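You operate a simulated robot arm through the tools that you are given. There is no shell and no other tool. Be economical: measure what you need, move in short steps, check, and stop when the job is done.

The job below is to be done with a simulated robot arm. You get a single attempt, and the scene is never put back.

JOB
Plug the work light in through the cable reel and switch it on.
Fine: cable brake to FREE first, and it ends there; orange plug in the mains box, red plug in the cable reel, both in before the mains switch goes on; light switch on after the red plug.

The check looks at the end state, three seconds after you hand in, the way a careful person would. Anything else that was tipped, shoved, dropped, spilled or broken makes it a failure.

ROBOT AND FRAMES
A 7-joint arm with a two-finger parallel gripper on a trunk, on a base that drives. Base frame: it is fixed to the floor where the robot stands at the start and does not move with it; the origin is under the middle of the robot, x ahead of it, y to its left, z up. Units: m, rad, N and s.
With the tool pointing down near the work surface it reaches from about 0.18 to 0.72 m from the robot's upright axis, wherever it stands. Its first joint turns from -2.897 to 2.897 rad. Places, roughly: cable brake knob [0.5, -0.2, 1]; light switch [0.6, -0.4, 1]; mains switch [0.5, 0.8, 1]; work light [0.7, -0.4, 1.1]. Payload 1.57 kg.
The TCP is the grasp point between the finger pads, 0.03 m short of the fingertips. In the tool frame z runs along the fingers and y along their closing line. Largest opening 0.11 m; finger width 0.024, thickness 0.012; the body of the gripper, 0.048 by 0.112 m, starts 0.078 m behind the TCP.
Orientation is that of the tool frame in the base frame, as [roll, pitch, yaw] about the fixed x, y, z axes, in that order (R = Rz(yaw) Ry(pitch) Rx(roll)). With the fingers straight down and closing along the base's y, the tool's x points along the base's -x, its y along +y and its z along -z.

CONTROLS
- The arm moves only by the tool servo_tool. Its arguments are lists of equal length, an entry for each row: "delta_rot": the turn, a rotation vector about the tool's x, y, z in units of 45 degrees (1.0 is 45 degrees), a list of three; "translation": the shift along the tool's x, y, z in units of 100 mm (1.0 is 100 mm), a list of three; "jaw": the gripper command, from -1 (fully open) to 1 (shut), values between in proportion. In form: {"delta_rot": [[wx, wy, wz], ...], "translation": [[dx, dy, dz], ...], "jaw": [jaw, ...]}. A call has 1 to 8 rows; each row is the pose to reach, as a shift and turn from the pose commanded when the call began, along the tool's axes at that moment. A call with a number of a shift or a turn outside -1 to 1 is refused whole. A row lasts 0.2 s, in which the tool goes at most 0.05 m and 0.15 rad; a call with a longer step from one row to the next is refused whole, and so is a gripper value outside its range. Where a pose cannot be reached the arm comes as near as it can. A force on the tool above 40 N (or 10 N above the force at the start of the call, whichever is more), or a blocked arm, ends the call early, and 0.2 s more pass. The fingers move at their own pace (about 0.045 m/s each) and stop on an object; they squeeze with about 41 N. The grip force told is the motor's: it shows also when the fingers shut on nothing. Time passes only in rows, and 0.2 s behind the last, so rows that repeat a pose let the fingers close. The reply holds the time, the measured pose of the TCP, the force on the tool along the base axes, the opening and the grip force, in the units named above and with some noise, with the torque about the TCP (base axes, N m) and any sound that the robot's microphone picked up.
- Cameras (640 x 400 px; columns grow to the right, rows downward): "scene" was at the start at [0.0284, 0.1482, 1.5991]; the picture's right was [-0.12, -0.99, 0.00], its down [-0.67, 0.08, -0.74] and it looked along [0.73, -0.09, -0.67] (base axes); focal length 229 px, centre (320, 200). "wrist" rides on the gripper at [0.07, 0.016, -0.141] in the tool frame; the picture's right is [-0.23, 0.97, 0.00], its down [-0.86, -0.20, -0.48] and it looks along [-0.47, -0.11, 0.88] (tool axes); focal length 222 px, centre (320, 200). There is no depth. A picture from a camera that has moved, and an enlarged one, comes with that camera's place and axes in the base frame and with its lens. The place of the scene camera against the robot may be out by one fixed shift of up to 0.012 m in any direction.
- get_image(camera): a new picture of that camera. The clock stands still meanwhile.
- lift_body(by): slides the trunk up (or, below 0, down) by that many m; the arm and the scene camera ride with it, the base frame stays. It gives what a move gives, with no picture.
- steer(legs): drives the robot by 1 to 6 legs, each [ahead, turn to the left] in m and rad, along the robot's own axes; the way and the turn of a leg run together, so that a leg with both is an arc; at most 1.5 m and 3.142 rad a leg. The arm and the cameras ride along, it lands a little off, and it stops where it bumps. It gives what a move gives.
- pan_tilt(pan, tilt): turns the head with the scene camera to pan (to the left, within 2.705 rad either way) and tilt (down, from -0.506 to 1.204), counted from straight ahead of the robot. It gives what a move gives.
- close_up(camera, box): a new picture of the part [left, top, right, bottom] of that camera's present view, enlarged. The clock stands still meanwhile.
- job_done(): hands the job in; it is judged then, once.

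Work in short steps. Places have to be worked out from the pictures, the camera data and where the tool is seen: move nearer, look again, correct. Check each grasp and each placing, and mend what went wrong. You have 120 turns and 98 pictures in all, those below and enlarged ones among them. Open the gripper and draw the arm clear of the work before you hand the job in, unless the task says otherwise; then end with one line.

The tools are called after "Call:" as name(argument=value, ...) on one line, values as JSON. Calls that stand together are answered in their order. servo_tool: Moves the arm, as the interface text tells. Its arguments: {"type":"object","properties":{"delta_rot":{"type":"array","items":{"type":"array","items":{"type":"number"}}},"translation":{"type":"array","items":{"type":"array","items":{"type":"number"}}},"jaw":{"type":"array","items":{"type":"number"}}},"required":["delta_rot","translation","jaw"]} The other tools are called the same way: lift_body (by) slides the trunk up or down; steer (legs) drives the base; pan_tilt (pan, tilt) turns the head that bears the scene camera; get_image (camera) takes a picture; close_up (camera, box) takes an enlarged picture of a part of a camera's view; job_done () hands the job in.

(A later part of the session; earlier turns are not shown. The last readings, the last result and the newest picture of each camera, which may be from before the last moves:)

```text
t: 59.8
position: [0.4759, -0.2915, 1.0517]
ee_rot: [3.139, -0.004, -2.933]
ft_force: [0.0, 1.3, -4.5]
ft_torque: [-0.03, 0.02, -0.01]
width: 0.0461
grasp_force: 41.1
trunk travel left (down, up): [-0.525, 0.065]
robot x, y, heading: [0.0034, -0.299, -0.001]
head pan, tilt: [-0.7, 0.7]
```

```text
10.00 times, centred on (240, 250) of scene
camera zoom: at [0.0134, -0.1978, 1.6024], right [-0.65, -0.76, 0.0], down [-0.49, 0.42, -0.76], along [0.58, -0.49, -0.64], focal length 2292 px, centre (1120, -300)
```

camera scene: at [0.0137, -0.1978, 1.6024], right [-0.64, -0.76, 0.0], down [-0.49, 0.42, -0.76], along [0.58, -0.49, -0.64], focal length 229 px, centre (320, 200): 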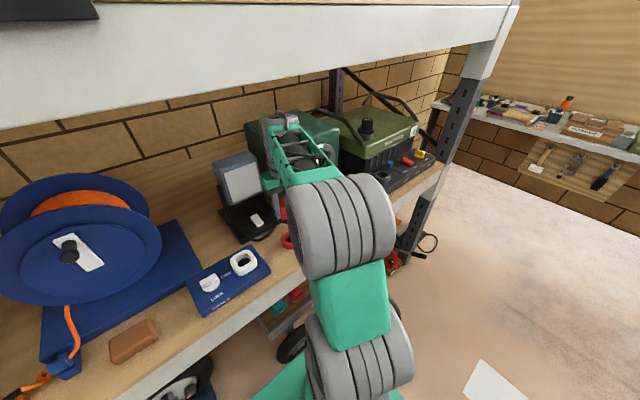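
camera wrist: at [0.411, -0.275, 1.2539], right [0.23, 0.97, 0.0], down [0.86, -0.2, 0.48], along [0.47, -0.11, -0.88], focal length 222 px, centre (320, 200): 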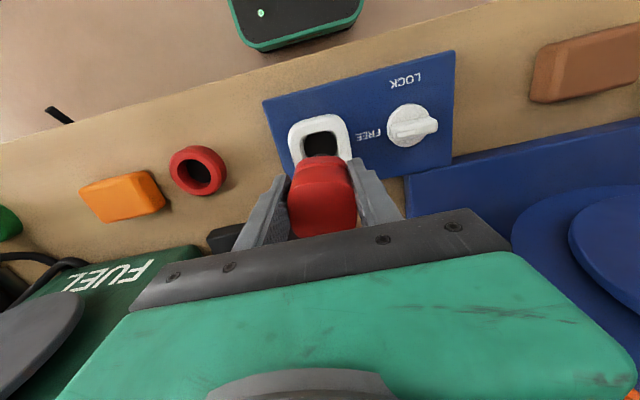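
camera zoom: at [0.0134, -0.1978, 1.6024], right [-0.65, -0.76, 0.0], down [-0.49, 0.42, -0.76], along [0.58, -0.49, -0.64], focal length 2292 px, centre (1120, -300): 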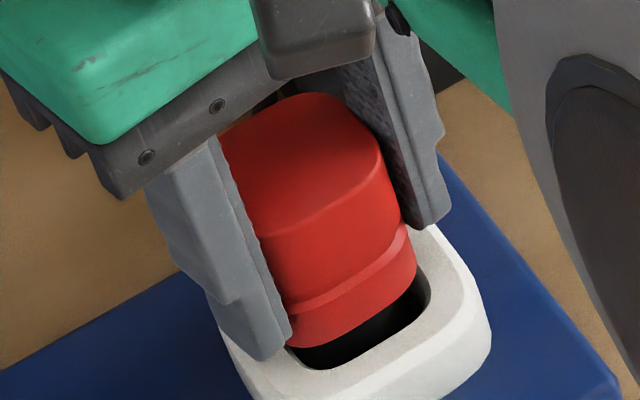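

Now nearly aligned (perhaps 2–3° over). Rotate back slightly, shift −x 2.5 mm, and press with −x compensation.

Call:
servo_tool(delta_rot=[[0, 0, 0.05], [0, 0, 0.05], [0, 0.01, 0.05], [0, 0.02, 0.05], [0, 0.02, 0.05], [0, 0.02, 0.05], [0, 0.02, 0.05]], translation=[[0.02, 0.005, 0], [0.025, 0.005, 0.03], [0.03, 0.006, 0.06], [0.04, 0.008, 0.09], [0.05, 0.01, 0.12], [0.05, 0.01, 0.15], [0.05, 0.01, 0.18]], jaw=[1, 1, 1, 1, 1, 1, 1])

Call:
close_up(camera="wrist", box=[270, 100, 390, 180])

```text
t: 60.9
position: [0.4721, -0.2917, 1.0499]
ee_rot: [3.141, 0.0, -2.976]
ft_force: [-8.1, -0.5, 15.0]
ft_torque: [0.12, 0.2, 0.05]
width: 0.0459
grasp_force: 41.4
trunk travel left (down, up): [-0.525, 0.065]
robot x, y, heading: [0.0011, -0.3011, -0.006]
head pan, tilt: [-0.7, 0.7]
stopped in row 5: the force on the tool passed its limit (the readings are from after the stop); the commanded pose is now the measured one
```

```text
5.00 times, centred on (330, 140) of wrist
camera zoom: at [0.4015, -0.2868, 1.1917], right [0.06, 1.0, 0.0], down [0.88, -0.05, 0.48], along [0.48, -0.03, -0.88], focal length 1111 px, centre (270, 500)
```

zoom: 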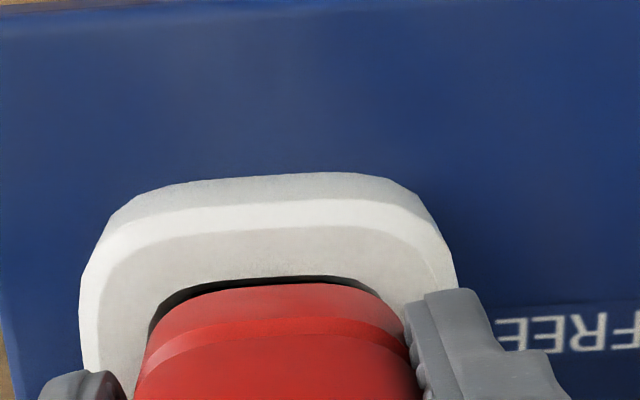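

The flange outline now matches the opening; contact is at the +x/+y corner. Do a light pressed wiggle toward −y/−x.

Call:
servo_tool(delta_rot=[[0, 0.01, 0], [0, 0.01, 0], [0, 0.01, 0.03], [0, 0.01, 0.03], [0, 0.01, -0.03], [0, 0.01, -0.03], [0, 0.01, 0], [0, 0.01, 0]], translation=[[0.0, -0.01, 0.0], [0.01, -0.01, 0.01], [0.02, -0.01, 0.02], [0.02, -0.02, 0.02], [0.02, -0.02, 0.02], [0.01, -0.02, 0.02], [0.01, -0.01, 0.03], [0.02, -0.01, 0.04]], jaw=[1, 1, 1, 1, 1, 1, 1, 1])

Call:
close_up(camera="wrist", box=[270, 100, 390, 180])

Call:
close_up(camera="scene", box=[215, 230, 265, 270])

```text
t: 62.0
position: [0.4719, -0.2903, 1.0494]
ee_rot: [-3.141, -0.002, -2.986]
ft_force: [-7.5, 2.9, 13.7]
ft_torque: [0.27, 0.21, 0.12]
width: 0.0459
grasp_force: 41.4
trunk travel left (down, up): [-0.525, 0.065]
robot x, y, heading: [0.0021, -0.3013, -0.002]
head pan, tilt: [-0.7, 0.7]
stopped in row 5: the force on the tool passed its limit (the readings are from after the stop); the commanded pose is now the measured one
```

```text
5.00 times, centred on (330, 140) of wrist
camera zoom: at [0.4019, -0.286, 1.1916], right [0.07, 1.0, 0.0], down [0.88, -0.06, 0.48], along [0.48, -0.04, -0.88], focal length 1111 px, centre (270, 500)
```

zoom: 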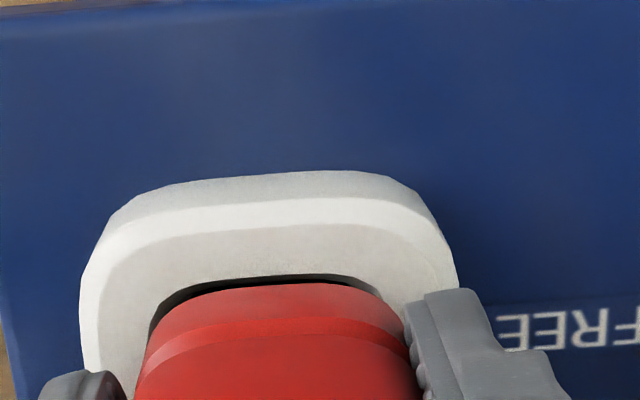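

```text
10.00 times, centred on (240, 250) of scene
camera zoom: at [0.01, -0.1975, 1.602], right [-0.64, -0.76, 0.0], down [-0.49, 0.41, -0.77], along [0.59, -0.49, -0.64], focal length 2292 px, centre (1120, -300)
```

zoom: 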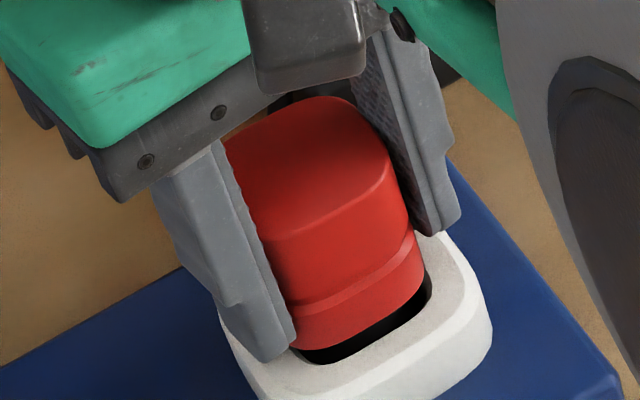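

Geometry shows the pin now rests on the collar's inner floor, needing its round hole, with contact on the +x/+y side. I make a light sliding search toward −x/−y at the present pressure.

Call:
servo_tool(delta_rot=[[0, 0, 0], [0, 0, 0], [0, 0, 0], [0, 0, 0], [0, 0, 0], [0, 0, 0], [0, 0, 0], [0, 0, 0]], translation=[[0.021, -0.007, -0.005], [0.043, -0.014, 0.005], [0.064, -0.02, 0.01], [0.067, -0.04, 0.01], [0.037, -0.045, 0.01], [0.034, -0.025, 0.01], [0.0145, -0.028, 0.01], [0.0114, -0.0083, 0.01]], jaw=[1, 1, 1, 1, 1, 1, 1, 1])

```text
t: 64.0
position: [0.4712, -0.2937, 1.0494]
ee_rot: [-3.141, -0.003, -2.99]
ft_force: [-10.3, -0.1, 15.7]
ft_torque: [-0.05, 0.3, 0.0]
width: 0.0457
grasp_force: 40.9
trunk travel left (down, up): [-0.525, 0.065]
robot x, y, heading: [0.0008, -0.2976, -0.002]
head pan, tilt: [-0.7, 0.7]
stopped in row 8: the force on the tool passed its limit (the readings are from after the stop); the commanded pose is now the measured one
```

No drop yet. I measure the collar's walls: lift 3 mm (unloaded) and probe −x then +x to find the free play's centre.

Call:
servo_tool(delta_rot=[[0, 0, 0], [0, 0, 0], [0, 0, 0], [0, 0, 0], [0, 0, 0]], translation=[[0, 0, -0.04], [0.02, 0.003, -0.04], [0.04, 0.006, -0.04], [0.06, 0.009, -0.04], [0.06, 0.009, -0.04]], jaw=[1, 1, 1, 1, 1])

Call:
servo_tool(delta_rot=[[0, 0, 0], [0, 0, 0], [0, 0, 0], [0, 0, 0], [0, 0, 0]], translation=[[-0.03, -0.0045, 0], [-0.06, -0.009, 0], [-0.09, -0.0135, 0], [-0.12, -0.018, 0], [-0.12, -0.018, 0]], jaw=[1, 1, 1, 1, 1])

```text
t: 65.2
position: [0.4703, -0.295, 1.0514]
ee_rot: [-3.141, -0.002, -2.993]
ft_force: [21.2, 2.4, -9.8]
ft_torque: [0.19, -1.2, 0.2]
width: 0.0459
grasp_force: 41.3
trunk travel left (down, up): [-0.525, 0.065]
robot x, y, heading: [0.0044, -0.3007, 0.0]
head pan, tilt: [-0.7, 0.7]
```

```text
t: 66.4
position: [0.4748, -0.2937, 1.0515]
ee_rot: [-3.139, -0.009, -2.992]
ft_force: [-20.4, 2.3, -1.9]
ft_torque: [0.12, 1.0, -0.16]
width: 0.0458
grasp_force: 41.2
trunk travel left (down, up): [-0.525, 0.065]
robot x, y, heading: [-0.0004, -0.3024, -0.003]
head pan, tilt: [-0.7, 0.7]
```

Free play in x: 0.4703–0.4748 → centre 0.4725. Probe y the same way at mid-x.

Call:
servo_tool(delta_rot=[[0, 0, 0], [0, 0, 0], [0, 0, 0], [0, 0, 0], [0, 0, 0]], translation=[[0.0445, 0.007, 0], [0.0415, 0.027, 0], [0.0385, 0.047, 0], [0.0355, 0.067, 0], [0.0355, 0.067, 0]], jaw=[1, 1, 1, 1, 1])

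Call:
servo_tool(delta_rot=[[0, 0, 0], [0, 0, 0], [0, 0, 0], [0, 0, 0], [0, 0, 0]], translation=[[0.004, -0.03, 0], [0.0085, -0.06, 0], [0.013, -0.09, 0], [0.0175, -0.12, 0], [0.0175, -0.12, 0]], jaw=[1, 1, 1, 1, 1])

```text
t: 67.6
position: [0.4749, -0.2902, 1.0524]
ee_rot: [-3.141, -0.002, -2.994]
ft_force: [-2.8, -16.8, -1.5]
ft_torque: [-0.72, 0.11, -0.32]
width: 0.0457
grasp_force: 41.1
trunk travel left (down, up): [-0.525, 0.065]
robot x, y, heading: [0.0025, -0.3023, -0.007]
head pan, tilt: [-0.7, 0.7]
```

```text
t: 69.0
position: [0.4735, -0.2959, 1.0527]
ee_rot: [-3.141, -0.003, -2.978]
ft_force: [-0.5, 21.4, 0.6]
ft_torque: [0.95, 0.01, 0.35]
width: 0.0461
grasp_force: 40.7
trunk travel left (down, up): [-0.525, 0.065]
robot x, y, heading: [0.005, -0.2984, 0.002]
head pan, tilt: [-0.7, 0.7]
stopped in row 5: the force on the tool passed its limit (the readings are from after the stop); the commanded pose is now the measured one
```

All depth data agree: pin met the rim at 1.0698, flange meets it at 1.0495 (20 mm pin), same as in its holder — so it is fully in with the flange on the rim. I centre it in its play, press down lightly, then release and rise.

Call:
servo_tool(delta_rot=[[0, 0, 0], [0, 0, 0], [0, 0, 0], [0, 0, 0], [0, 0, 0], [0, 0, 0]], translation=[[0.005, 0.03, 0], [0.005, 0.03, 0.02], [0.01, 0.03, 0.04], [0.01, 0.03, 0.035], [0.01, 0.03, 0.035], [0.01, 0.03, 0.03]], jaw=[1, 1, 1, 0.2, -0.2, -0.4])

Call:
servo_tool(delta_rot=[[0, 0, 0], [0, 0, 0], [0, 0, 0], [0, 0, 0]], translation=[[0, 0, -0.1], [0, 0, -0.4], [0, 0, -0.7], [0.3, 0, -0.9]], jaw=[-0.6, -0.6, -0.6, -0.6])

Call:
get_image(camera="wrist")

Call:
close_up(camera="scene", box=[180, 180, 300, 300])

```text
t: 70.4
position: [0.472, -0.2969, 1.0485]
ee_rot: [-3.141, -0.003, -2.984]
ft_force: [0.6, -0.5, 0.1]
ft_torque: [-0.02, 0.02, -0.01]
width: 0.0771
grasp_force: 0.1
trunk travel left (down, up): [-0.525, 0.065]
robot x, y, heading: [0.0046, -0.3017, -0.001]
head pan, tilt: [-0.7, 0.7]
```

```text
t: 71.4
position: [0.4432, -0.3014, 1.1395]
ee_rot: [3.141, -0.002, -2.986]
ft_force: [-0.1, -0.7, 0.5]
ft_torque: [-0.02, 0.03, -0.01]
width: 0.0881
grasp_force: 0.0
trunk travel left (down, up): [-0.525, 0.065]
robot x, y, heading: [0.0027, -0.3001, -0.0]
head pan, tilt: [-0.7, 0.7]
```

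```text
21 pictures are left
camera wrist: at [0.3733, -0.2954, 1.2818], right [0.07, 1.0, 0.0], down [0.88, -0.06, 0.48], along [0.47, -0.03, -0.88], focal length 222 px, centre (320, 200)
```

wrist: 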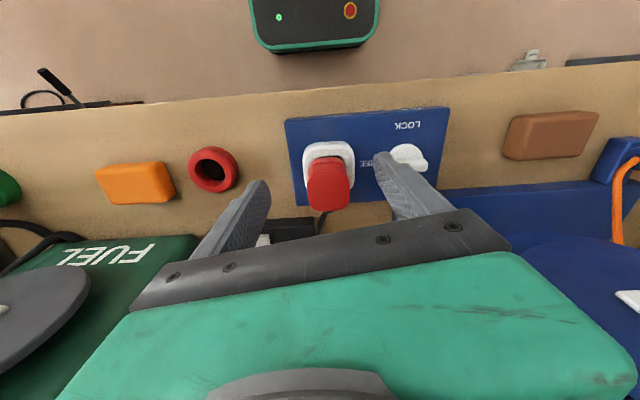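

```text
3.33 times, centred on (240, 240) of scene
camera zoom: at [0.012, -0.1976, 1.6024], right [-0.64, -0.77, 0.0], down [-0.49, 0.41, -0.77], along [0.59, -0.49, -0.64], focal length 764 px, centre (587, 67)
```

zoom: 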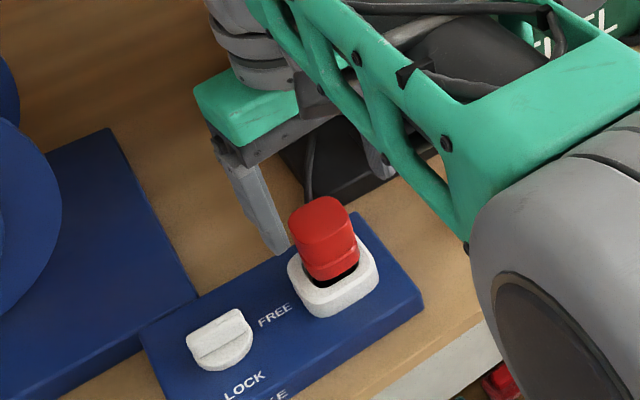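

Released plug stands in the socket but leans slightly, so I verify seating: push down on its top with closed fingers.

Call:
servo_tool(delta_rot=[[0, 0, 0], [0, 0, 0], [0, 0, 0], [0, 0, 0], [0, 0, 0], [0, 0, 0]], translation=[[0, 0, 0], [0, 0, 0], [-0.15, 0.02, 0], [-0.3, 0.039, 0], [-0.3, 0.039, 0.1], [-0.3, 0.039, 0.2]], jaw=[1, 1, 1, 1, 1, 1])

Call:
servo_tool(delta_rot=[[0, 0, 0], [0, 0, 0], [0, 0, 0], [0, 0, 0], [0, 0, 0], [0, 0, 0], [0, 0, 0], [0, 0, 0]], translation=[[0, 0, 0.05], [0, 0, 0.1], [0, 0, 0.15], [0, 0, 0.2], [0, 0, 0.25], [0, 0, 0.3], [0, 0, 0.35], [0, 0, 0.4]], jaw=[1, 1, 1, 1, 1, 1, 1, 1])

Call:
close_up(camera="scene", box=[200, 210, 280, 280])

```text
t: 72.8
position: [0.473, -0.2933, 1.1187]
ee_rot: [3.14, -0.002, -2.985]
ft_force: [-0.6, 0.2, -0.7]
ft_torque: [0.01, -0.02, 0.0]
width: 0.0001
grasp_force: 19.8
trunk travel left (down, up): [-0.525, 0.065]
robot x, y, heading: [-0.001, -0.3007, 0.003]
head pan, tilt: [-0.7, 0.7]
```

```text
t: 74.3
position: [0.4734, -0.2919, 1.0948]
ee_rot: [-3.139, 0.014, -2.985]
ft_force: [-8.8, 0.1, 16.2]
ft_torque: [-0.06, 0.43, 0.01]
width: 0.0
grasp_force: 21.3
trunk travel left (down, up): [-0.525, 0.065]
robot x, y, heading: [0.0014, -0.3035, 0.002]
head pan, tilt: [-0.7, 0.7]
stopped in row 7: the force on the tool passed its limit (the readings are from after the stop); the commanded pose is now the measured one
```

```text
5.71 times, centred on (240, 245) of scene
camera zoom: at [0.0101, -0.1975, 1.6025], right [-0.64, -0.77, 0.0], down [-0.49, 0.41, -0.77], along [0.59, -0.49, -0.64], focal length 1310 px, centre (777, -57)
```

zoom: 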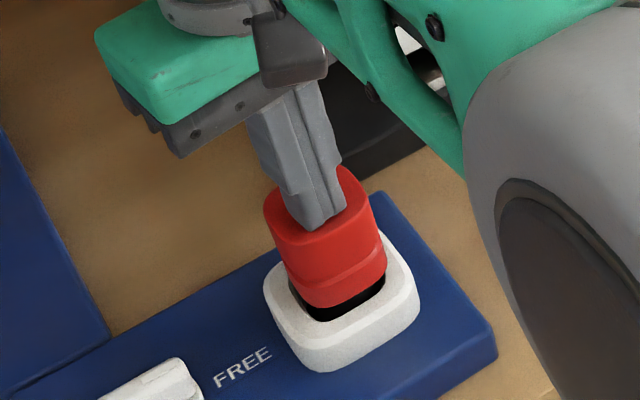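

Plug top is at z≈1.065, so its real height is lower than I believed and its centre is ~10 mm further +x than the TCP was. I push again at its true centre [0.482, −0.292].

Call:
servo_tool(delta_rot=[[0, 0.018, 0], [0, 0.018, 0], [0, 0.018, 0], [0, 0.018, 0], [0, 0.018, 0], [0, 0.018, 0], [0, 0.018, 0], [0, 0.018, 0]], translation=[[0, 0, -0.06], [-0.09, -0.015, -0.06], [-0.09, -0.015, -0.02], [-0.09, -0.015, 0.02], [-0.08, -0.015, 0.06], [-0.07, -0.015, 0.1], [-0.06, -0.015, 0.14], [-0.06, -0.015, 0.18]], jaw=[1, 1, 1, 1, 1, 1, 1, 1])

```text
t: 75.5
position: [0.4856, -0.2929, 1.0968]
ee_rot: [-3.139, 0.012, -2.984]
ft_force: [-3.8, 0.0, 14.6]
ft_torque: [0.03, 0.34, -0.01]
width: 0.0001
grasp_force: 21.3
trunk travel left (down, up): [-0.525, 0.065]
robot x, y, heading: [0.0023, -0.3002, 0.002]
head pan, tilt: [-0.7, 0.7]
stopped in row 6: the force on the tool passed its limit (the readings are from after the stop); the commanded pose is now the measured one
```

It doesn't sink further. I back off to look at the seating from the near side.

Call:
servo_tool(delta_rot=[[0, 0.015, 0], [0, 0.015, 0], [0, 0.015, 0], [0, 0.015, 0]], translation=[[0, 0, -0.2], [0.35, 0.05, -0.2], [0.7, 0.1, -0.2], [0.9, 0.14, 0]], jaw=[-0.6, -0.6, -0.6, -0.6])

Call:
close_up(camera="wrist", box=[270, 150, 390, 225])

```text
t: 76.5
position: [0.3917, -0.2943, 1.0945]
ee_rot: [-3.139, -0.003, -2.984]
ft_force: [-0.1, 0.6, -0.8]
ft_torque: [0.02, 0.01, 0.0]
width: 0.0858
grasp_force: 0.1
trunk travel left (down, up): [-0.525, 0.065]
robot x, y, heading: [-0.0017, -0.2984, 0.004]
head pan, tilt: [-0.7, 0.7]
```

```text
5.33 times, centred on (330, 188) of wrist
camera zoom: at [0.3219, -0.2886, 1.2361], right [0.07, 1.0, 0.0], down [0.88, -0.06, 0.48], along [0.48, -0.04, -0.88], focal length 1185 px, centre (267, 267)
```

zoom: 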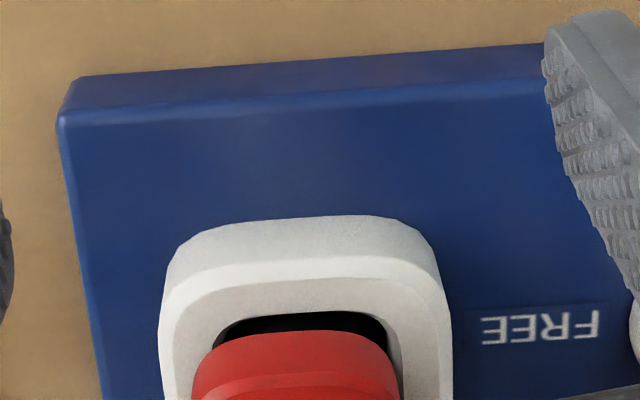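

Working through the probe torques: the plug was held tilted (tip toward −x) and ~10 mm off-centre, so the 35 mm pin jams at 20 mm depth. I regrasp the standing plug centred and deeper, with the tool square to the socket.

Call:
servo_tool(delta_rot=[[0, 0, 0.1], [0, 0, 0.2], [0, 0, 0.2], [0, 0, 0.2]], translation=[[-0.3, -0.04, -0.1], [-0.6, -0.08, -0.15], [-0.895, -0.124, -0.15], [-0.895, -0.124, 0.1]], jaw=[-0.6, -0.6, -0.6, -0.6])

Call:
servo_tool(delta_rot=[[0, 0, 0], [0, 0, 0], [0, 0, 0], [0, 0, 0], [0, 0, 0], [0, 0, 0], [0, 0, 0], [0, 0, 0]], translation=[[0, 0, 0.2], [0, 0, 0.4], [0, 0, 0.42], [0, 0, 0.42], [0, 0, 0.42], [0, 0, 0.42], [0, 0, 0.42], [0, 0, 0.42]], jaw=[-0.6, -0.6, 1, 1, 1, 1, 1, 1])

Call:
close_up(camera="scene", box=[200, 210, 280, 280])

```text
t: 77.5
position: [0.484, -0.2916, 1.0821]
ee_rot: [-3.138, -0.003, -3.142]
ft_force: [0.4, -0.3, 0.0]
ft_torque: [0.0, 0.05, 0.0]
width: 0.0882
grasp_force: 0.0
trunk travel left (down, up): [-0.525, 0.065]
robot x, y, heading: [0.0015, -0.3034, 0.004]
head pan, tilt: [-0.7, 0.7]
```

```text
t: 79.3
position: [0.4831, -0.2915, 1.041]
ee_rot: [-3.138, -0.004, 3.141]
ft_force: [0.9, -0.9, 1.4]
ft_torque: [0.02, -0.07, -0.02]
width: 0.0461
grasp_force: 40.8
trunk travel left (down, up): [-0.525, 0.065]
robot x, y, heading: [0.0011, -0.2991, 0.006]
head pan, tilt: [-0.7, 0.7]
```

```text
5.71 times, centred on (240, 245) of scene
camera zoom: at [0.0124, -0.1977, 1.6024], right [-0.64, -0.77, 0.0], down [-0.49, 0.41, -0.76], along [0.59, -0.49, -0.64], focal length 1310 px, centre (777, -57)
```

zoom: 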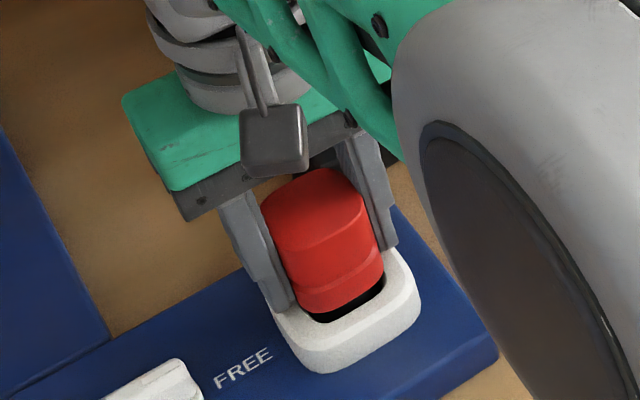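

Good centred 41 N grasp, plug upright. Press gently and circle ±2 mm.

Call:
servo_tool(delta_rot=[[0, 0, 0], [0, 0, 0], [0, 0, 0], [0, 0, 0], [0, 0, 0], [0, 0, 0], [0, 0, 0], [0, 0, 0]], translation=[[0, 0, 0.015], [0.02, 0, 0.02], [0.02, 0.02, 0.02], [-0.01, 0.02, 0.02], [-0.02, 0, 0.02], [-0.02, -0.02, 0.02], [0.01, -0.02, 0.02], [0.01, 0, 0.02]], jaw=[1, 1, 1, 1, 1, 1, 1, 1])

```text
t: 81.1
position: [0.4842, -0.291, 1.0402]
ee_rot: [-3.137, 0.002, -3.141]
ft_force: [-2.9, 8.6, 25.9]
ft_torque: [0.74, 0.16, -0.02]
width: 0.0456
grasp_force: 41.1
trunk travel left (down, up): [-0.525, 0.065]
robot x, y, heading: [-0.0001, -0.301, 0.004]
head pan, tilt: [-0.7, 0.7]
```

Contact is now at the +y edge (≈+10 mm), x centred. Slide toward −y under the same pressure.

Call:
servo_tool(delta_rot=[[0, 0, 0], [0, 0, 0], [0, 0, 0], [0, 0, 0], [0, 0, 0], [0, 0, 0], [0, 0, 0], [0, 0, 0]], translation=[[0, -0.02, 0], [0, -0.03, 0], [0, -0.04, 0], [0.02, -0.04, 0], [0.02, -0.03, 0], [-0.02, -0.03, 0], [-0.02, -0.04, 0], [0, -0.04, 0]], jaw=[1, 1, 1, 1, 1, 1, 1, 1])

```text
t: 82.9
position: [0.4832, -0.2933, 1.0396]
ee_rot: [-3.137, 0.0, 3.141]
ft_force: [4.0, 13.4, 26.9]
ft_torque: [0.97, -0.13, -0.07]
width: 0.0461
grasp_force: 41.4
trunk travel left (down, up): [-0.525, 0.065]
robot x, y, heading: [0.0007, -0.2997, -0.004]
head pan, tilt: [-0.7, 0.7]
```

The nose sits flat on the black floor of the well at every position (it also stood proud in its parking ring the same way), so the red plug is fully in. Release, rise, and move toward the lamp switch for a look.

Call:
servo_tool(delta_rot=[[0, 0, 0], [0, 0, 0], [0, 0, 0], [0, 0, 0], [0, 0, 0], [0, 0, 0]], translation=[[0, 0.005, 0], [0, 0.005, 0], [0, 0.005, 0], [0, 0.005, -0.3], [0, 0.005, -0.6], [0, 0.005, -0.98]], jaw=[0, -0.4, -0.6, -0.6, -0.6, -0.6])

Call:
servo_tool(delta_rot=[[0, 0, 0], [0, 0, 0], [0, 0, 0]], translation=[[-0.15, -0.35, 0], [-0.3, -0.7, 0], [-0.4, -1.0, 0]], jaw=[1, 1, 1])

Call:
get_image(camera="wrist")

Call:
close_up(camera="scene", box=[190, 130, 310, 290])

```text
t: 84.3
position: [0.4846, -0.2933, 1.1367]
ee_rot: [-3.139, -0.004, -3.142]
ft_force: [0.3, -0.1, 0.8]
ft_torque: [-0.01, 0.02, 0.03]
width: 0.0881
grasp_force: 0.0
trunk travel left (down, up): [-0.525, 0.065]
robot x, y, heading: [0.0014, -0.2988, 0.002]
head pan, tilt: [-0.7, 0.7]
```

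```text
t: 85.1
position: [0.5241, -0.395, 1.1367]
ee_rot: [-3.139, -0.001, -3.14]
ft_force: [0.8, 0.3, -1.2]
ft_torque: [-0.05, 0.01, -0.01]
width: 0.0177
grasp_force: 0.1
trunk travel left (down, up): [-0.525, 0.065]
robot x, y, heading: [0.0003, -0.3071, 0.001]
head pan, tilt: [-0.7, 0.7]
```

```text
16 pictures are left
camera wrist: at [0.4552, -0.3786, 1.2786], right [0.23, 0.97, 0.0], down [0.86, -0.2, 0.48], along [0.46, -0.11, -0.88], focal length 222 px, centre (320, 200)
```

wrist: 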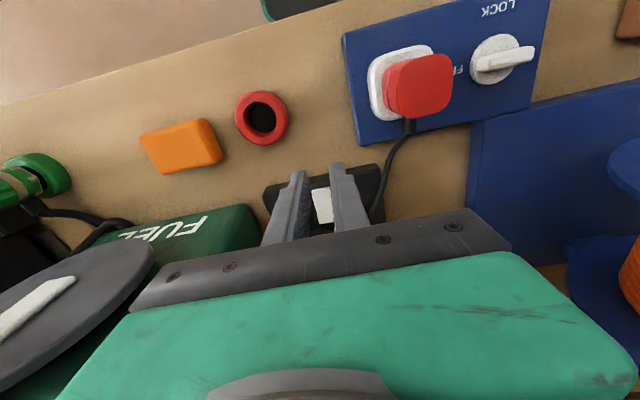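

```text
2.50 times, centred on (250, 210) of scene
camera zoom: at [0.0125, -0.1976, 1.6024], right [-0.64, -0.77, 0.0], down [-0.49, 0.41, -0.76], along [0.59, -0.49, -0.64], focal length 573 px, centre (495, 175)
```

zoom: 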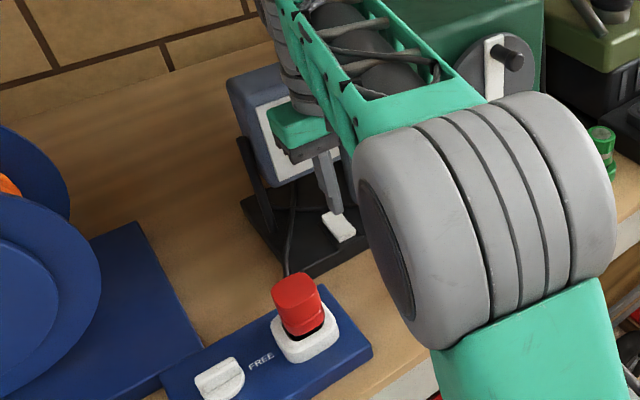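

Red plug sits in place. The lamp switch is at about [0.614, −0.408]; zoom to see which end of the rocker is up.

Call:
close_up(camera="wrist", box=[280, 165, 380, 235])

Call:
close_up(camera="scene", box=[236, 205, 276, 235])

```text
5.71 times, centred on (330, 200) of wrist
camera zoom: at [0.4552, -0.3786, 1.2786], right [0.23, 0.97, 0.0], down [0.86, -0.2, 0.48], along [0.46, -0.11, -0.88], focal length 1269 px, centre (263, 200)
```

zoom: 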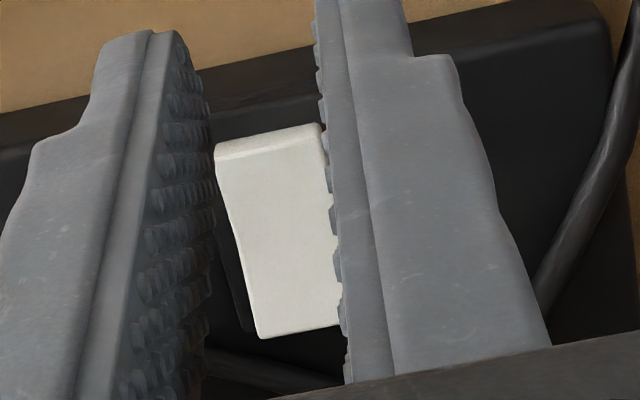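

```text
13.33 times, centred on (256, 220) of scene
camera zoom: at [0.0125, -0.1976, 1.6024], right [-0.64, -0.77, 0.0], down [-0.49, 0.41, -0.76], along [0.59, -0.49, -0.64], focal length 3056 px, centre (1173, -67)
```

zoom: 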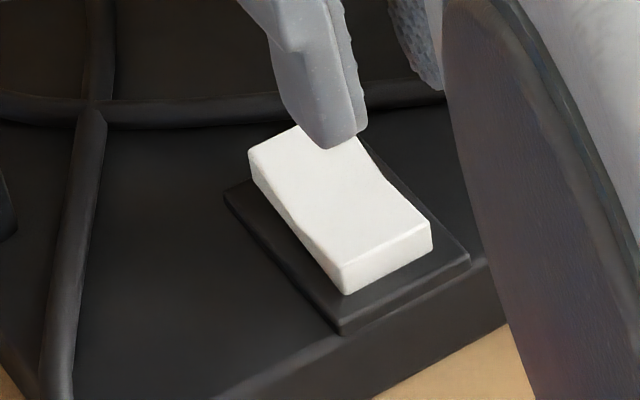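

The far (+x) half of the rocker is raised, so I press the far end at about [0.637, −0.411] with closed fingers. Approach above it first.

Call:
servo_tool(delta_rot=[[0, 0, 0], [0, 0, 0], [0, 0, 0]], translation=[[-0.35, -0.06, 0.1], [-0.7, -0.12, 0.2], [-0.99, -0.17, 0.3]], jaw=[1, 1, 1])

Call:
servo_tool(delta_rot=[[0, 0, 0], [0, 0, 0], [0, 0, 0]], translation=[[-0.15, 0, 0.1], [-0.15, 0, 0.3], [-0.15, 0, 0.5]], jaw=[1, 1, 1])

Call:
close_up(camera="scene", box=[226, 180, 286, 235])

```text
t: 85.9
position: [0.6039, -0.4084, 1.1132]
ee_rot: [3.141, -0.014, -3.135]
ft_force: [-5.9, 0.4, 3.4]
ft_torque: [0.05, -0.64, 0.06]
width: 0.0
grasp_force: 21.3
trunk travel left (down, up): [-0.525, 0.065]
robot x, y, heading: [0.0012, -0.3019, 0.004]
head pan, tilt: [-0.7, 0.7]
stopped in row 3: the force on the tool passed its limit (the readings are from after the stop); the commanded pose is now the measured one
```

```text
t: 86.2
position: [0.6061, -0.4077, 1.1124]
ee_rot: [-3.14, -0.016, -3.135]
ft_force: [-33.2, 5.8, 6.2]
ft_torque: [-0.57, -3.78, 0.27]
width: 0.0004
grasp_force: 21.3
trunk travel left (down, up): [-0.525, 0.065]
robot x, y, heading: [0.0022, -0.3057, 0.0]
head pan, tilt: [-0.7, 0.7]
stopped in row 1: the force on the tool passed its limit (the readings are from after the stop); the commanded pose is now the measured one
```

```text
7.27 times, centred on (256, 208) of scene
camera zoom: at [0.0057, -0.1964, 1.6024], right [-0.64, -0.77, 0.0], down [-0.49, 0.41, -0.77], along [0.59, -0.49, -0.64], focal length 1667 px, centre (786, 146)
```

zoom: 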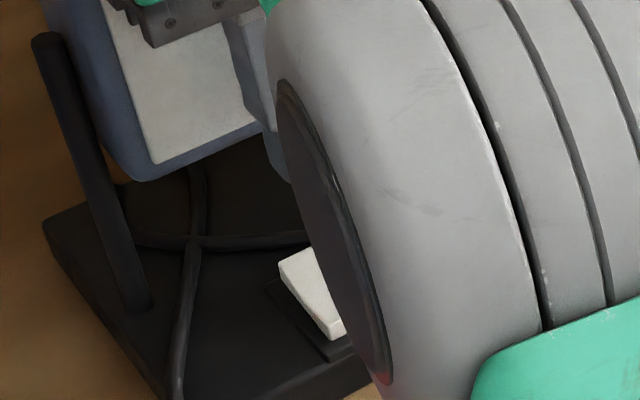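

The wrist (11 cm above the TCP) touched the lamp head. Back off at once, and then lean the tool so that the fingers point forward and the hand stays back.

Call:
servo_tool(delta_rot=[[0, 0, 0], [0, 0, 0], [0, 0, 0]], translation=[[0.2, 0, 0], [0.5, 0, 0], [0.7, 0, 0]], jaw=[1, 1, 1])

Call:
servo_tool(delta_rot=[[0, -0.17, 0], [0, -0.34, 0], [0, -0.51, 0], [0, -0.68, 0], [0, -0.85, 0]], translation=[[0, 0, 0], [0, 0, 0], [0, 0, 0], [0, 0, 0], [0, 0, 0]], jaw=[1, 1, 1, 1, 1])

Call:
close_up(camera="scene", box=[190, 130, 310, 290])

```text
t: 87.0
position: [0.5411, -0.4098, 1.1101]
ee_rot: [3.139, -0.016, -3.137]
ft_force: [-1.1, -0.1, 0.3]
ft_torque: [-0.03, -0.02, 0.05]
width: 0.0
grasp_force: 21.3
trunk travel left (down, up): [-0.525, 0.065]
robot x, y, heading: [0.0026, -0.304, 0.0]
head pan, tilt: [-0.7, 0.7]
```

```text
t: 88.2
position: [0.5405, -0.4093, 1.1106]
ee_rot: [-3.14, 0.651, -3.139]
ft_force: [0.3, -0.6, -0.4]
ft_torque: [-0.03, -0.02, -0.02]
width: 0.0
grasp_force: 21.6
trunk travel left (down, up): [-0.525, 0.065]
robot x, y, heading: [0.0015, -0.3015, 0.001]
head pan, tilt: [-0.7, 0.7]
```

```text
2.50 times, centred on (250, 210) of scene
camera zoom: at [0.012, -0.1973, 1.6024], right [-0.64, -0.77, 0.0], down [-0.49, 0.41, -0.77], along [0.59, -0.49, -0.64], focal length 573 px, centre (495, 175)
```

zoom: 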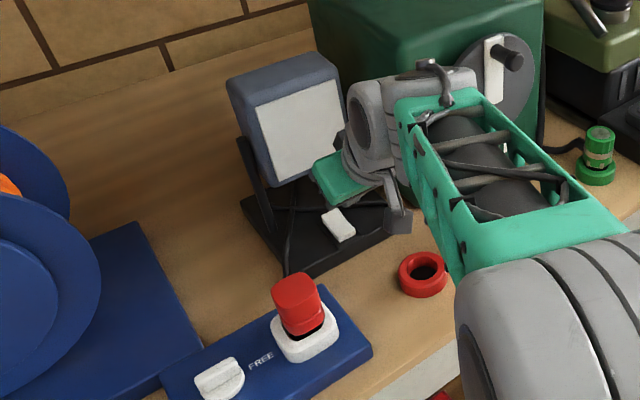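

The lamp looks unmoved. With the tool leaning, drive fingertips along the tool axis toward the rocker's far end, stopping ~2 cm short first.

Call:
servo_tool(delta_rot=[[0, 0, 0], [0, 0, 0], [0, 0, 0]], translation=[[-0.06, 0, 0.3], [-0.15, -0.01, 0.6], [-0.25, -0.02, 0.8]], jaw=[1, 1, 1])

Call:
get_image(camera="wrist")

```text
t: 89.0
position: [0.6088, -0.4116, 1.0613]
ee_rot: [3.141, 0.649, -3.137]
ft_force: [-0.2, 0.2, 0.1]
ft_torque: [-0.03, -0.01, -0.03]
width: 0.0001
grasp_force: 21.4
trunk travel left (down, up): [-0.525, 0.065]
robot x, y, heading: [0.0055, -0.3009, -0.002]
head pan, tilt: [-0.7, 0.7]
```

```text
10 pictures are left
camera wrist: at [0.4683, -0.3959, 1.1329], right [0.18, 0.97, 0.14], down [0.39, -0.2, 0.9], along [0.9, -0.1, -0.42], focal length 222 px, centre (320, 200)
```

wrist: 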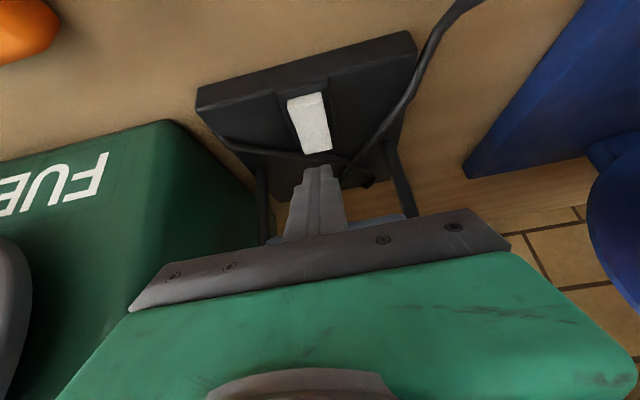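

Rocker spans x 0.592–0.645 at y≈−0.411; tip is above it. Descend vertically on the far end until force/travel.

Call:
servo_tool(delta_rot=[[0, 0, 0], [0, 0, 0], [0, 0, 0], [0, 0, 0], [0, 0, 0], [0, 0, 0]], translation=[[0.057, 0, 0.207], [0.118, 0, 0.287], [0.154, 0, 0.335], [0.191, 0, 0.382], [0.221, 0, 0.422], [0.251, 0, 0.462]], jaw=[1, 1, 1, 1, 1, 1])

```text
t: 90.2
position: [0.6201, -0.4122, 1.0257]
ee_rot: [-3.136, 0.675, -3.132]
ft_force: [-3.4, 0.2, 12.3]
ft_torque: [0.06, -0.01, 0.05]
width: 0.0001
grasp_force: 21.5
trunk travel left (down, up): [-0.525, 0.065]
robot x, y, heading: [0.0001, -0.303, 0.001]
head pan, tilt: [-0.7, 0.7]
stopped in row 6: the force on the tool passed its limit (the readings are from after the stop); the commanded pose is now the measured one
```

Force limit reached on the rocker. Lift off and check it with one picture.

Call:
servo_tool(delta_rot=[[0, 0, 0], [0, 0, 0], [0, 0, 0]], translation=[[-0.1, 0, -0.2], [-0.1, 0, -0.5], [-0.1, 0, -0.8]], jaw=[1, 1, 1])

Call:
close_up(camera="scene", box=[226, 195, 276, 240])

```text
t: 91.0
position: [0.5772, -0.4122, 1.0938]
ee_rot: [-3.136, 0.665, -3.132]
ft_force: [0.6, -0.2, 0.3]
ft_torque: [0.02, 0.02, 0.0]
width: 0.0001
grasp_force: 21.5
trunk travel left (down, up): [-0.525, 0.065]
robot x, y, heading: [-0.0006, -0.3003, -0.001]
head pan, tilt: [-0.7, 0.7]
```

```text
8.89 times, centred on (251, 218) of scene
camera zoom: at [0.0117, -0.1973, 1.6023], right [-0.64, -0.77, 0.0], down [-0.49, 0.41, -0.77], along [0.59, -0.49, -0.64], focal length 2038 px, centre (933, 44)
```

zoom: 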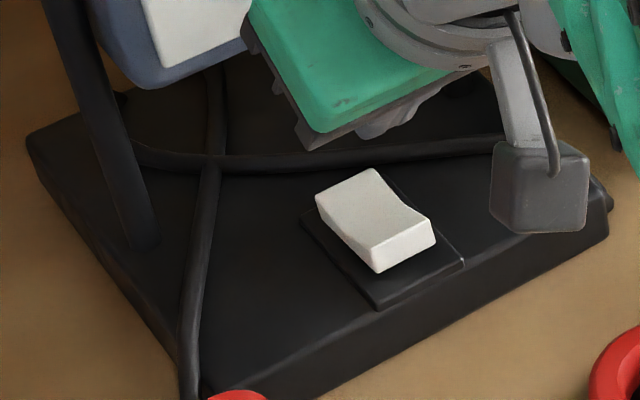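

The rocker has tipped over (far end now down). Next the left side: retract the arm, straighten it, and drive the base to the left end of the bench.

Call:
servo_tool(delta_rot=[[0, 0, 0], [0, 0, 0], [0, 0, 0]], translation=[[0.15, 0, -0.35], [0.3, 0, -0.7], [0.45, 0, -0.98]], jaw=[1, 1, 1])

Call:
servo_tool(delta_rot=[[0, 0.17, 0], [0, 0.34, 0], [0, 0.51, 0], [0, 0.68, 0], [0, 0.847, 0]], translation=[[0.1, 0, -0.1], [0.25, 0, -0.25], [0.4, 0, -0.4], [0.5, 0, -0.5], [0.6, 0, -0.6]], jaw=[-1, -1, -1, -1, -1])

Call:
servo_tool(delta_rot=[[0, 0, 0], [0, 0, 0], [0, 0, 0]], translation=[[0.3, 0.35, 0], [0.6, 0.7, 0], [0.8, 1, 0]], jaw=[-1, -1, -1])

Call:
steer(legs=[[-0.38, 0], [0, 1.571], [0.82, 0], [0, -1.571], [0.28, 0]])

```text
t: 91.8
position: [0.4804, -0.4132, 1.1401]
ee_rot: [-3.135, 0.668, -3.135]
ft_force: [0.0, 0.5, 0.1]
ft_torque: [-0.01, 0.03, -0.01]
width: 0.0
grasp_force: 21.5
trunk travel left (down, up): [-0.525, 0.065]
robot x, y, heading: [0.0055, -0.299, 0.001]
head pan, tilt: [-0.7, 0.7]
```

```text
t: 93.0
position: [0.3975, -0.414, 1.1507]
ee_rot: [-3.139, 0.001, -3.135]
ft_force: [0.2, -0.3, -0.2]
ft_torque: [0.01, 0.02, 0.01]
width: 0.1039
grasp_force: 0.0
trunk travel left (down, up): [-0.525, 0.065]
robot x, y, heading: [-0.0016, -0.2978, 0.005]
head pan, tilt: [-0.7, 0.7]
```

```text
t: 93.8
position: [0.3164, -0.313, 1.1509]
ee_rot: [-3.139, 0.002, -3.137]
ft_force: [0.8, 0.4, 0.2]
ft_torque: [0.0, -0.03, 0.01]
width: 0.1101
grasp_force: 0.2
trunk travel left (down, up): [-0.525, 0.065]
robot x, y, heading: [0.0029, -0.2976, 0.008]
head pan, tilt: [-0.7, 0.7]
```

```text
t: 109.5
position: [0.2126, 0.4651, 1.1502]
ee_rot: [-3.138, 0.002, 3.101]
ft_force: [-0.8, -0.1, -0.1]
ft_torque: [-0.03, -0.02, -0.01]
width: 0.11
grasp_force: 0.0
trunk travel left (down, up): [-0.525, 0.065]
robot x, y, heading: [-0.1014, 0.4912, -0.048]
head pan, tilt: [-0.7, 0.7]
```

Now nudge the heading straight, drive 0.1 m ahead, aim the head at the work, and take a scene picture.

Call:
steer(legs=[[0.1, 0.05]])

Call:
pan_tilt(pan=0.0, tilt=0.75)

Call:
get_image(camera="scene")

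```text
t: 110.6
position: [0.3116, 0.4778, 1.1503]
ee_rot: [-3.14, 0.002, -3.128]
ft_force: [0.4, -0.1, 0.7]
ft_torque: [0.0, 0.03, 0.01]
width: 0.1102
grasp_force: 0.0
trunk travel left (down, up): [-0.525, 0.065]
robot x, y, heading: [-0.0022, 0.4885, 0.01]
head pan, tilt: [-0.7, 0.7]
```

```text
t: 111.7
position: [0.3111, 0.4793, 1.15]
ee_rot: [-3.137, 0.001, -3.129]
ft_force: [0.0, 0.3, -0.6]
ft_torque: [0.0, 0.04, -0.01]
width: 0.1101
grasp_force: 0.1
trunk travel left (down, up): [-0.525, 0.065]
robot x, y, heading: [-0.0048, 0.4877, 0.01]
head pan, tilt: [0.0, 0.75]
```

```text
8 pictures are left
camera scene: at [0.0234, 0.6477, 1.5982], right [0.01, -1.0, 0.0], down [-0.68, 0.0, -0.73], along [0.73, 0.0, -0.68], focal length 229 px, centre (320, 200)
```

scene: 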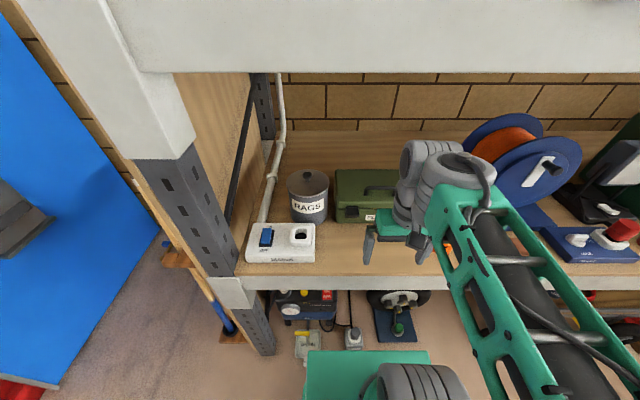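

Mains box is clear: socket ≈[0.482, 0.706], rocker ≈[0.478, 0.82]. Move the arm to the orange plug and look with the wrist camera.

Call:
servo_tool(delta_rot=[[0, 0, 0], [0, 0, 0], [0, 0, 0]], translation=[[0, -0.35, 0], [0, -0.7, 0], [0, -1, 0]], jaw=[-1, -1, -1])

Call:
servo_tool(delta_rot=[[0, 0, 0], [0, 0, 0], [0, 0, 0]], translation=[[-0.2, -0.35, 0], [-0.4, -0.7, 0], [-0.6, -1, 0]], jaw=[-1, -1, -1])

Call:
close_up(camera="wrist", box=[220, 110, 420, 235])

```text
t: 112.5
position: [0.3116, 0.3791, 1.1504]
ee_rot: [-3.14, 0.002, -3.129]
ft_force: [-0.2, -0.9, -0.2]
ft_torque: [-0.02, 0.02, 0.03]
width: 0.11
grasp_force: 0.0
trunk travel left (down, up): [-0.525, 0.065]
robot x, y, heading: [-0.0055, 0.4906, 0.008]
head pan, tilt: [0.0, 0.75]
```

```text
t: 113.3
position: [0.3765, 0.2802, 1.1521]
ee_rot: [-3.138, 0.002, -3.129]
ft_force: [-0.2, -0.1, -0.7]
ft_torque: [0.0, 0.04, 0.0]
width: 0.1099
grasp_force: 0.1
trunk travel left (down, up): [-0.525, 0.065]
robot x, y, heading: [-0.0031, 0.4878, 0.007]
head pan, tilt: [0.0, 0.75]
```

```text
3.20 times, centred on (320, 172) of wrist
camera zoom: at [0.3068, 0.2958, 1.2929], right [0.21, 0.98, 0.0], down [0.86, -0.19, 0.48], along [0.47, -0.11, -0.88], focal length 711 px, centre (320, 288)
```

zoom: 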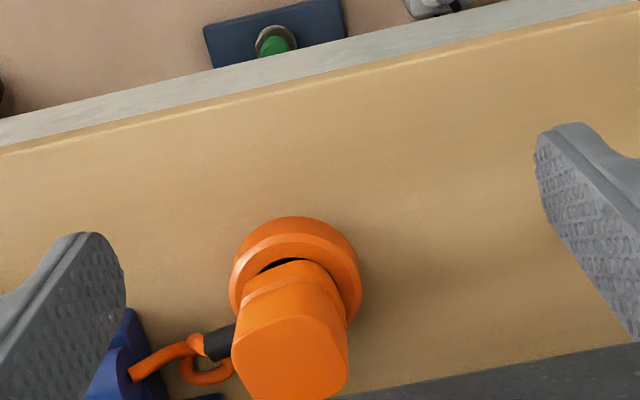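

The orange plug's strain relief exits on −y, so I must grip along x. Plug centre ≈[0.478, 0.244], top ~1.036. Rotate the tool 90° and come above it.

Call:
servo_tool(delta_rot=[[0, 0, -0.17], [0, 0, -0.34], [0, 0, -0.51], [0, 0, -0.68], [0, 0, -0.85], [0, 0, -0.99]], translation=[[-0.1, -0.08, 0], [-0.2, -0.16, 0], [-0.3, -0.24, 0], [-0.4, -0.3, 0], [-0.5, -0.36, 0], [-0.5, -0.36, 0]], jaw=[-0.7, -0.7, -0.7, -0.7, -0.7, -0.7])

Call:
servo_tool(delta_rot=[[0, 0, -0.17], [0, 0, -0.34], [0, 0, -0.51], [0, 0, -0.68], [0, 0, -0.85], [0, 0, -0.99]], translation=[[-0.1, -0.1, 0], [-0.2, -0.2, 0], [-0.3, -0.3, 0.1], [-0.36, -0.37, 0.2], [-0.36, -0.37, 0.3], [-0.36, -0.37, 0.4]], jaw=[-0.7, -0.7, -0.7, -0.7, -0.7, -0.7])

Call:
close_up(camera="wrist", box=[220, 80, 420, 205])

```text
t: 114.7
position: [0.4246, 0.2454, 1.1499]
ee_rot: [-3.138, -0.001, -2.35]
ft_force: [0.6, 0.4, 0.1]
ft_torque: [0.0, -0.02, 0.01]
width: 0.0936
grasp_force: 0.0
trunk travel left (down, up): [-0.525, 0.065]
robot x, y, heading: [-0.0078, 0.4877, 0.004]
head pan, tilt: [0.0, 0.75]
```

```text
t: 116.1
position: [0.4764, 0.244, 1.1115]
ee_rot: [-3.139, -0.003, -1.573]
ft_force: [0.7, -0.4, 0.1]
ft_torque: [0.03, -0.02, 0.02]
width: 0.0935
grasp_force: 0.1
trunk travel left (down, up): [-0.525, 0.065]
robot x, y, heading: [-0.0043, 0.488, 0.006]
head pan, tilt: [0.0, 0.75]
```

```text
3.20 times, centred on (320, 142) of wrist
camera zoom: at [0.4605, 0.1751, 1.2537], right [-0.97, 0.23, 0.0], down [0.2, 0.86, 0.48], along [0.11, 0.46, -0.88], focal length 711 px, centre (320, 384)
```

zoom: 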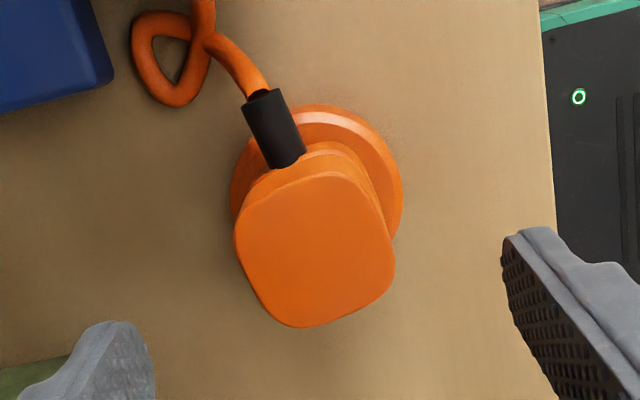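

Body centre [0.477, 0.2415], turned ~+11°. Align, descend to TCP z≈1.018 and close with a full squeeze.

Call:
servo_tool(delta_rot=[[0, 0, -0.12], [0, 0, -0.244], [0, 0, -0.244]], translation=[[0.025, -0.005, 0.2], [0.025, -0.005, 0.5], [0.025, -0.005, 0.7]], jaw=[-0.7, -0.7, -0.7])

Call:
servo_tool(delta_rot=[[0, 0, 0], [0, 0, 0], [0, 0, 0], [0, 0, 0], [0, 0, 0], [0, 0, 0], [0, 0, 0], [0, 0, 0]], translation=[[0, 0, 0.12], [0, 0, 0.235], [0, 0, 0.235], [0, 0, 0.235], [0, 0, 0.235], [0, 0, 0.235], [0, 0, 0.235], [0, 0, 0.235]], jaw=[-0.7, -0.7, 1, 1, 1, 1, 1, 1])

```text
t: 116.9
position: [0.4767, 0.241, 1.0397]
ee_rot: [-3.139, -0.004, -1.381]
ft_force: [-0.5, -0.7, -0.3]
ft_torque: [0.02, 0.02, 0.0]
width: 0.0934
grasp_force: 0.0
trunk travel left (down, up): [-0.525, 0.065]
robot x, y, heading: [-0.004, 0.4904, 0.007]
head pan, tilt: [0.0, 0.75]
```

```text
t: 118.7
position: [0.4773, 0.2417, 1.0184]
ee_rot: [-3.14, -0.003, -1.382]
ft_force: [2.0, -0.4, 2.0]
ft_torque: [0.0, -0.05, 0.02]
width: 0.0459
grasp_force: 41.0
trunk travel left (down, up): [-0.525, 0.065]
robot x, y, heading: [-0.0032, 0.4873, 0.005]
head pan, tilt: [0.0, 0.75]
```

Firm 41 N grasp, well centred. Lift slowly, then raise clear and square the plug.

Call:
servo_tool(delta_rot=[[0, 0, 0], [0, 0, 0], [0, 0, 0], [0, 0, 0], [0, 0, 0], [0, 0, 0], [0, 0, 0]], translation=[[0, 0, -0.04], [0, 0, -0.1], [0, 0, -0.2], [0, 0, -0.35], [0, 0, -0.55], [0, 0, -0.75], [0, 0, -0.98]], jaw=[1, 1, 1, 1, 1, 1, 1])

Call:
servo_tool(delta_rot=[[0, 0, 0.12], [0, 0, 0.24], [0, 0, 0.24], [0, 0, 0.24], [0, 0, 0.24]], translation=[[-0.2, 0, -0.1], [-0.4, 0, -0.1], [-0.6, 0, -0.1], [-0.8, 0, -0.1], [-0.98, 0, -0.1]], jaw=[1, 1, 1, 1, 1])

```text
t: 120.3
position: [0.4768, 0.2423, 1.1165]
ee_rot: [3.14, -0.004, -1.383]
ft_force: [0.2, 0.0, -0.9]
ft_torque: [-0.03, -0.01, 0.03]
width: 0.0462
grasp_force: 40.8
trunk travel left (down, up): [-0.525, 0.065]
robot x, y, heading: [-0.0061, 0.4893, 0.011]
head pan, tilt: [0.0, 0.75]
```

```text
t: 121.5
position: [0.4577, 0.3376, 1.1269]
ee_rot: [-3.141, -0.004, -1.569]
ft_force: [-0.5, 0.0, -1.5]
ft_torque: [-0.04, 0.0, -0.03]
width: 0.0461
grasp_force: 41.4
trunk travel left (down, up): [-0.525, 0.065]
robot x, y, heading: [-0.0039, 0.4883, 0.011]
head pan, tilt: [0.0, 0.75]
```

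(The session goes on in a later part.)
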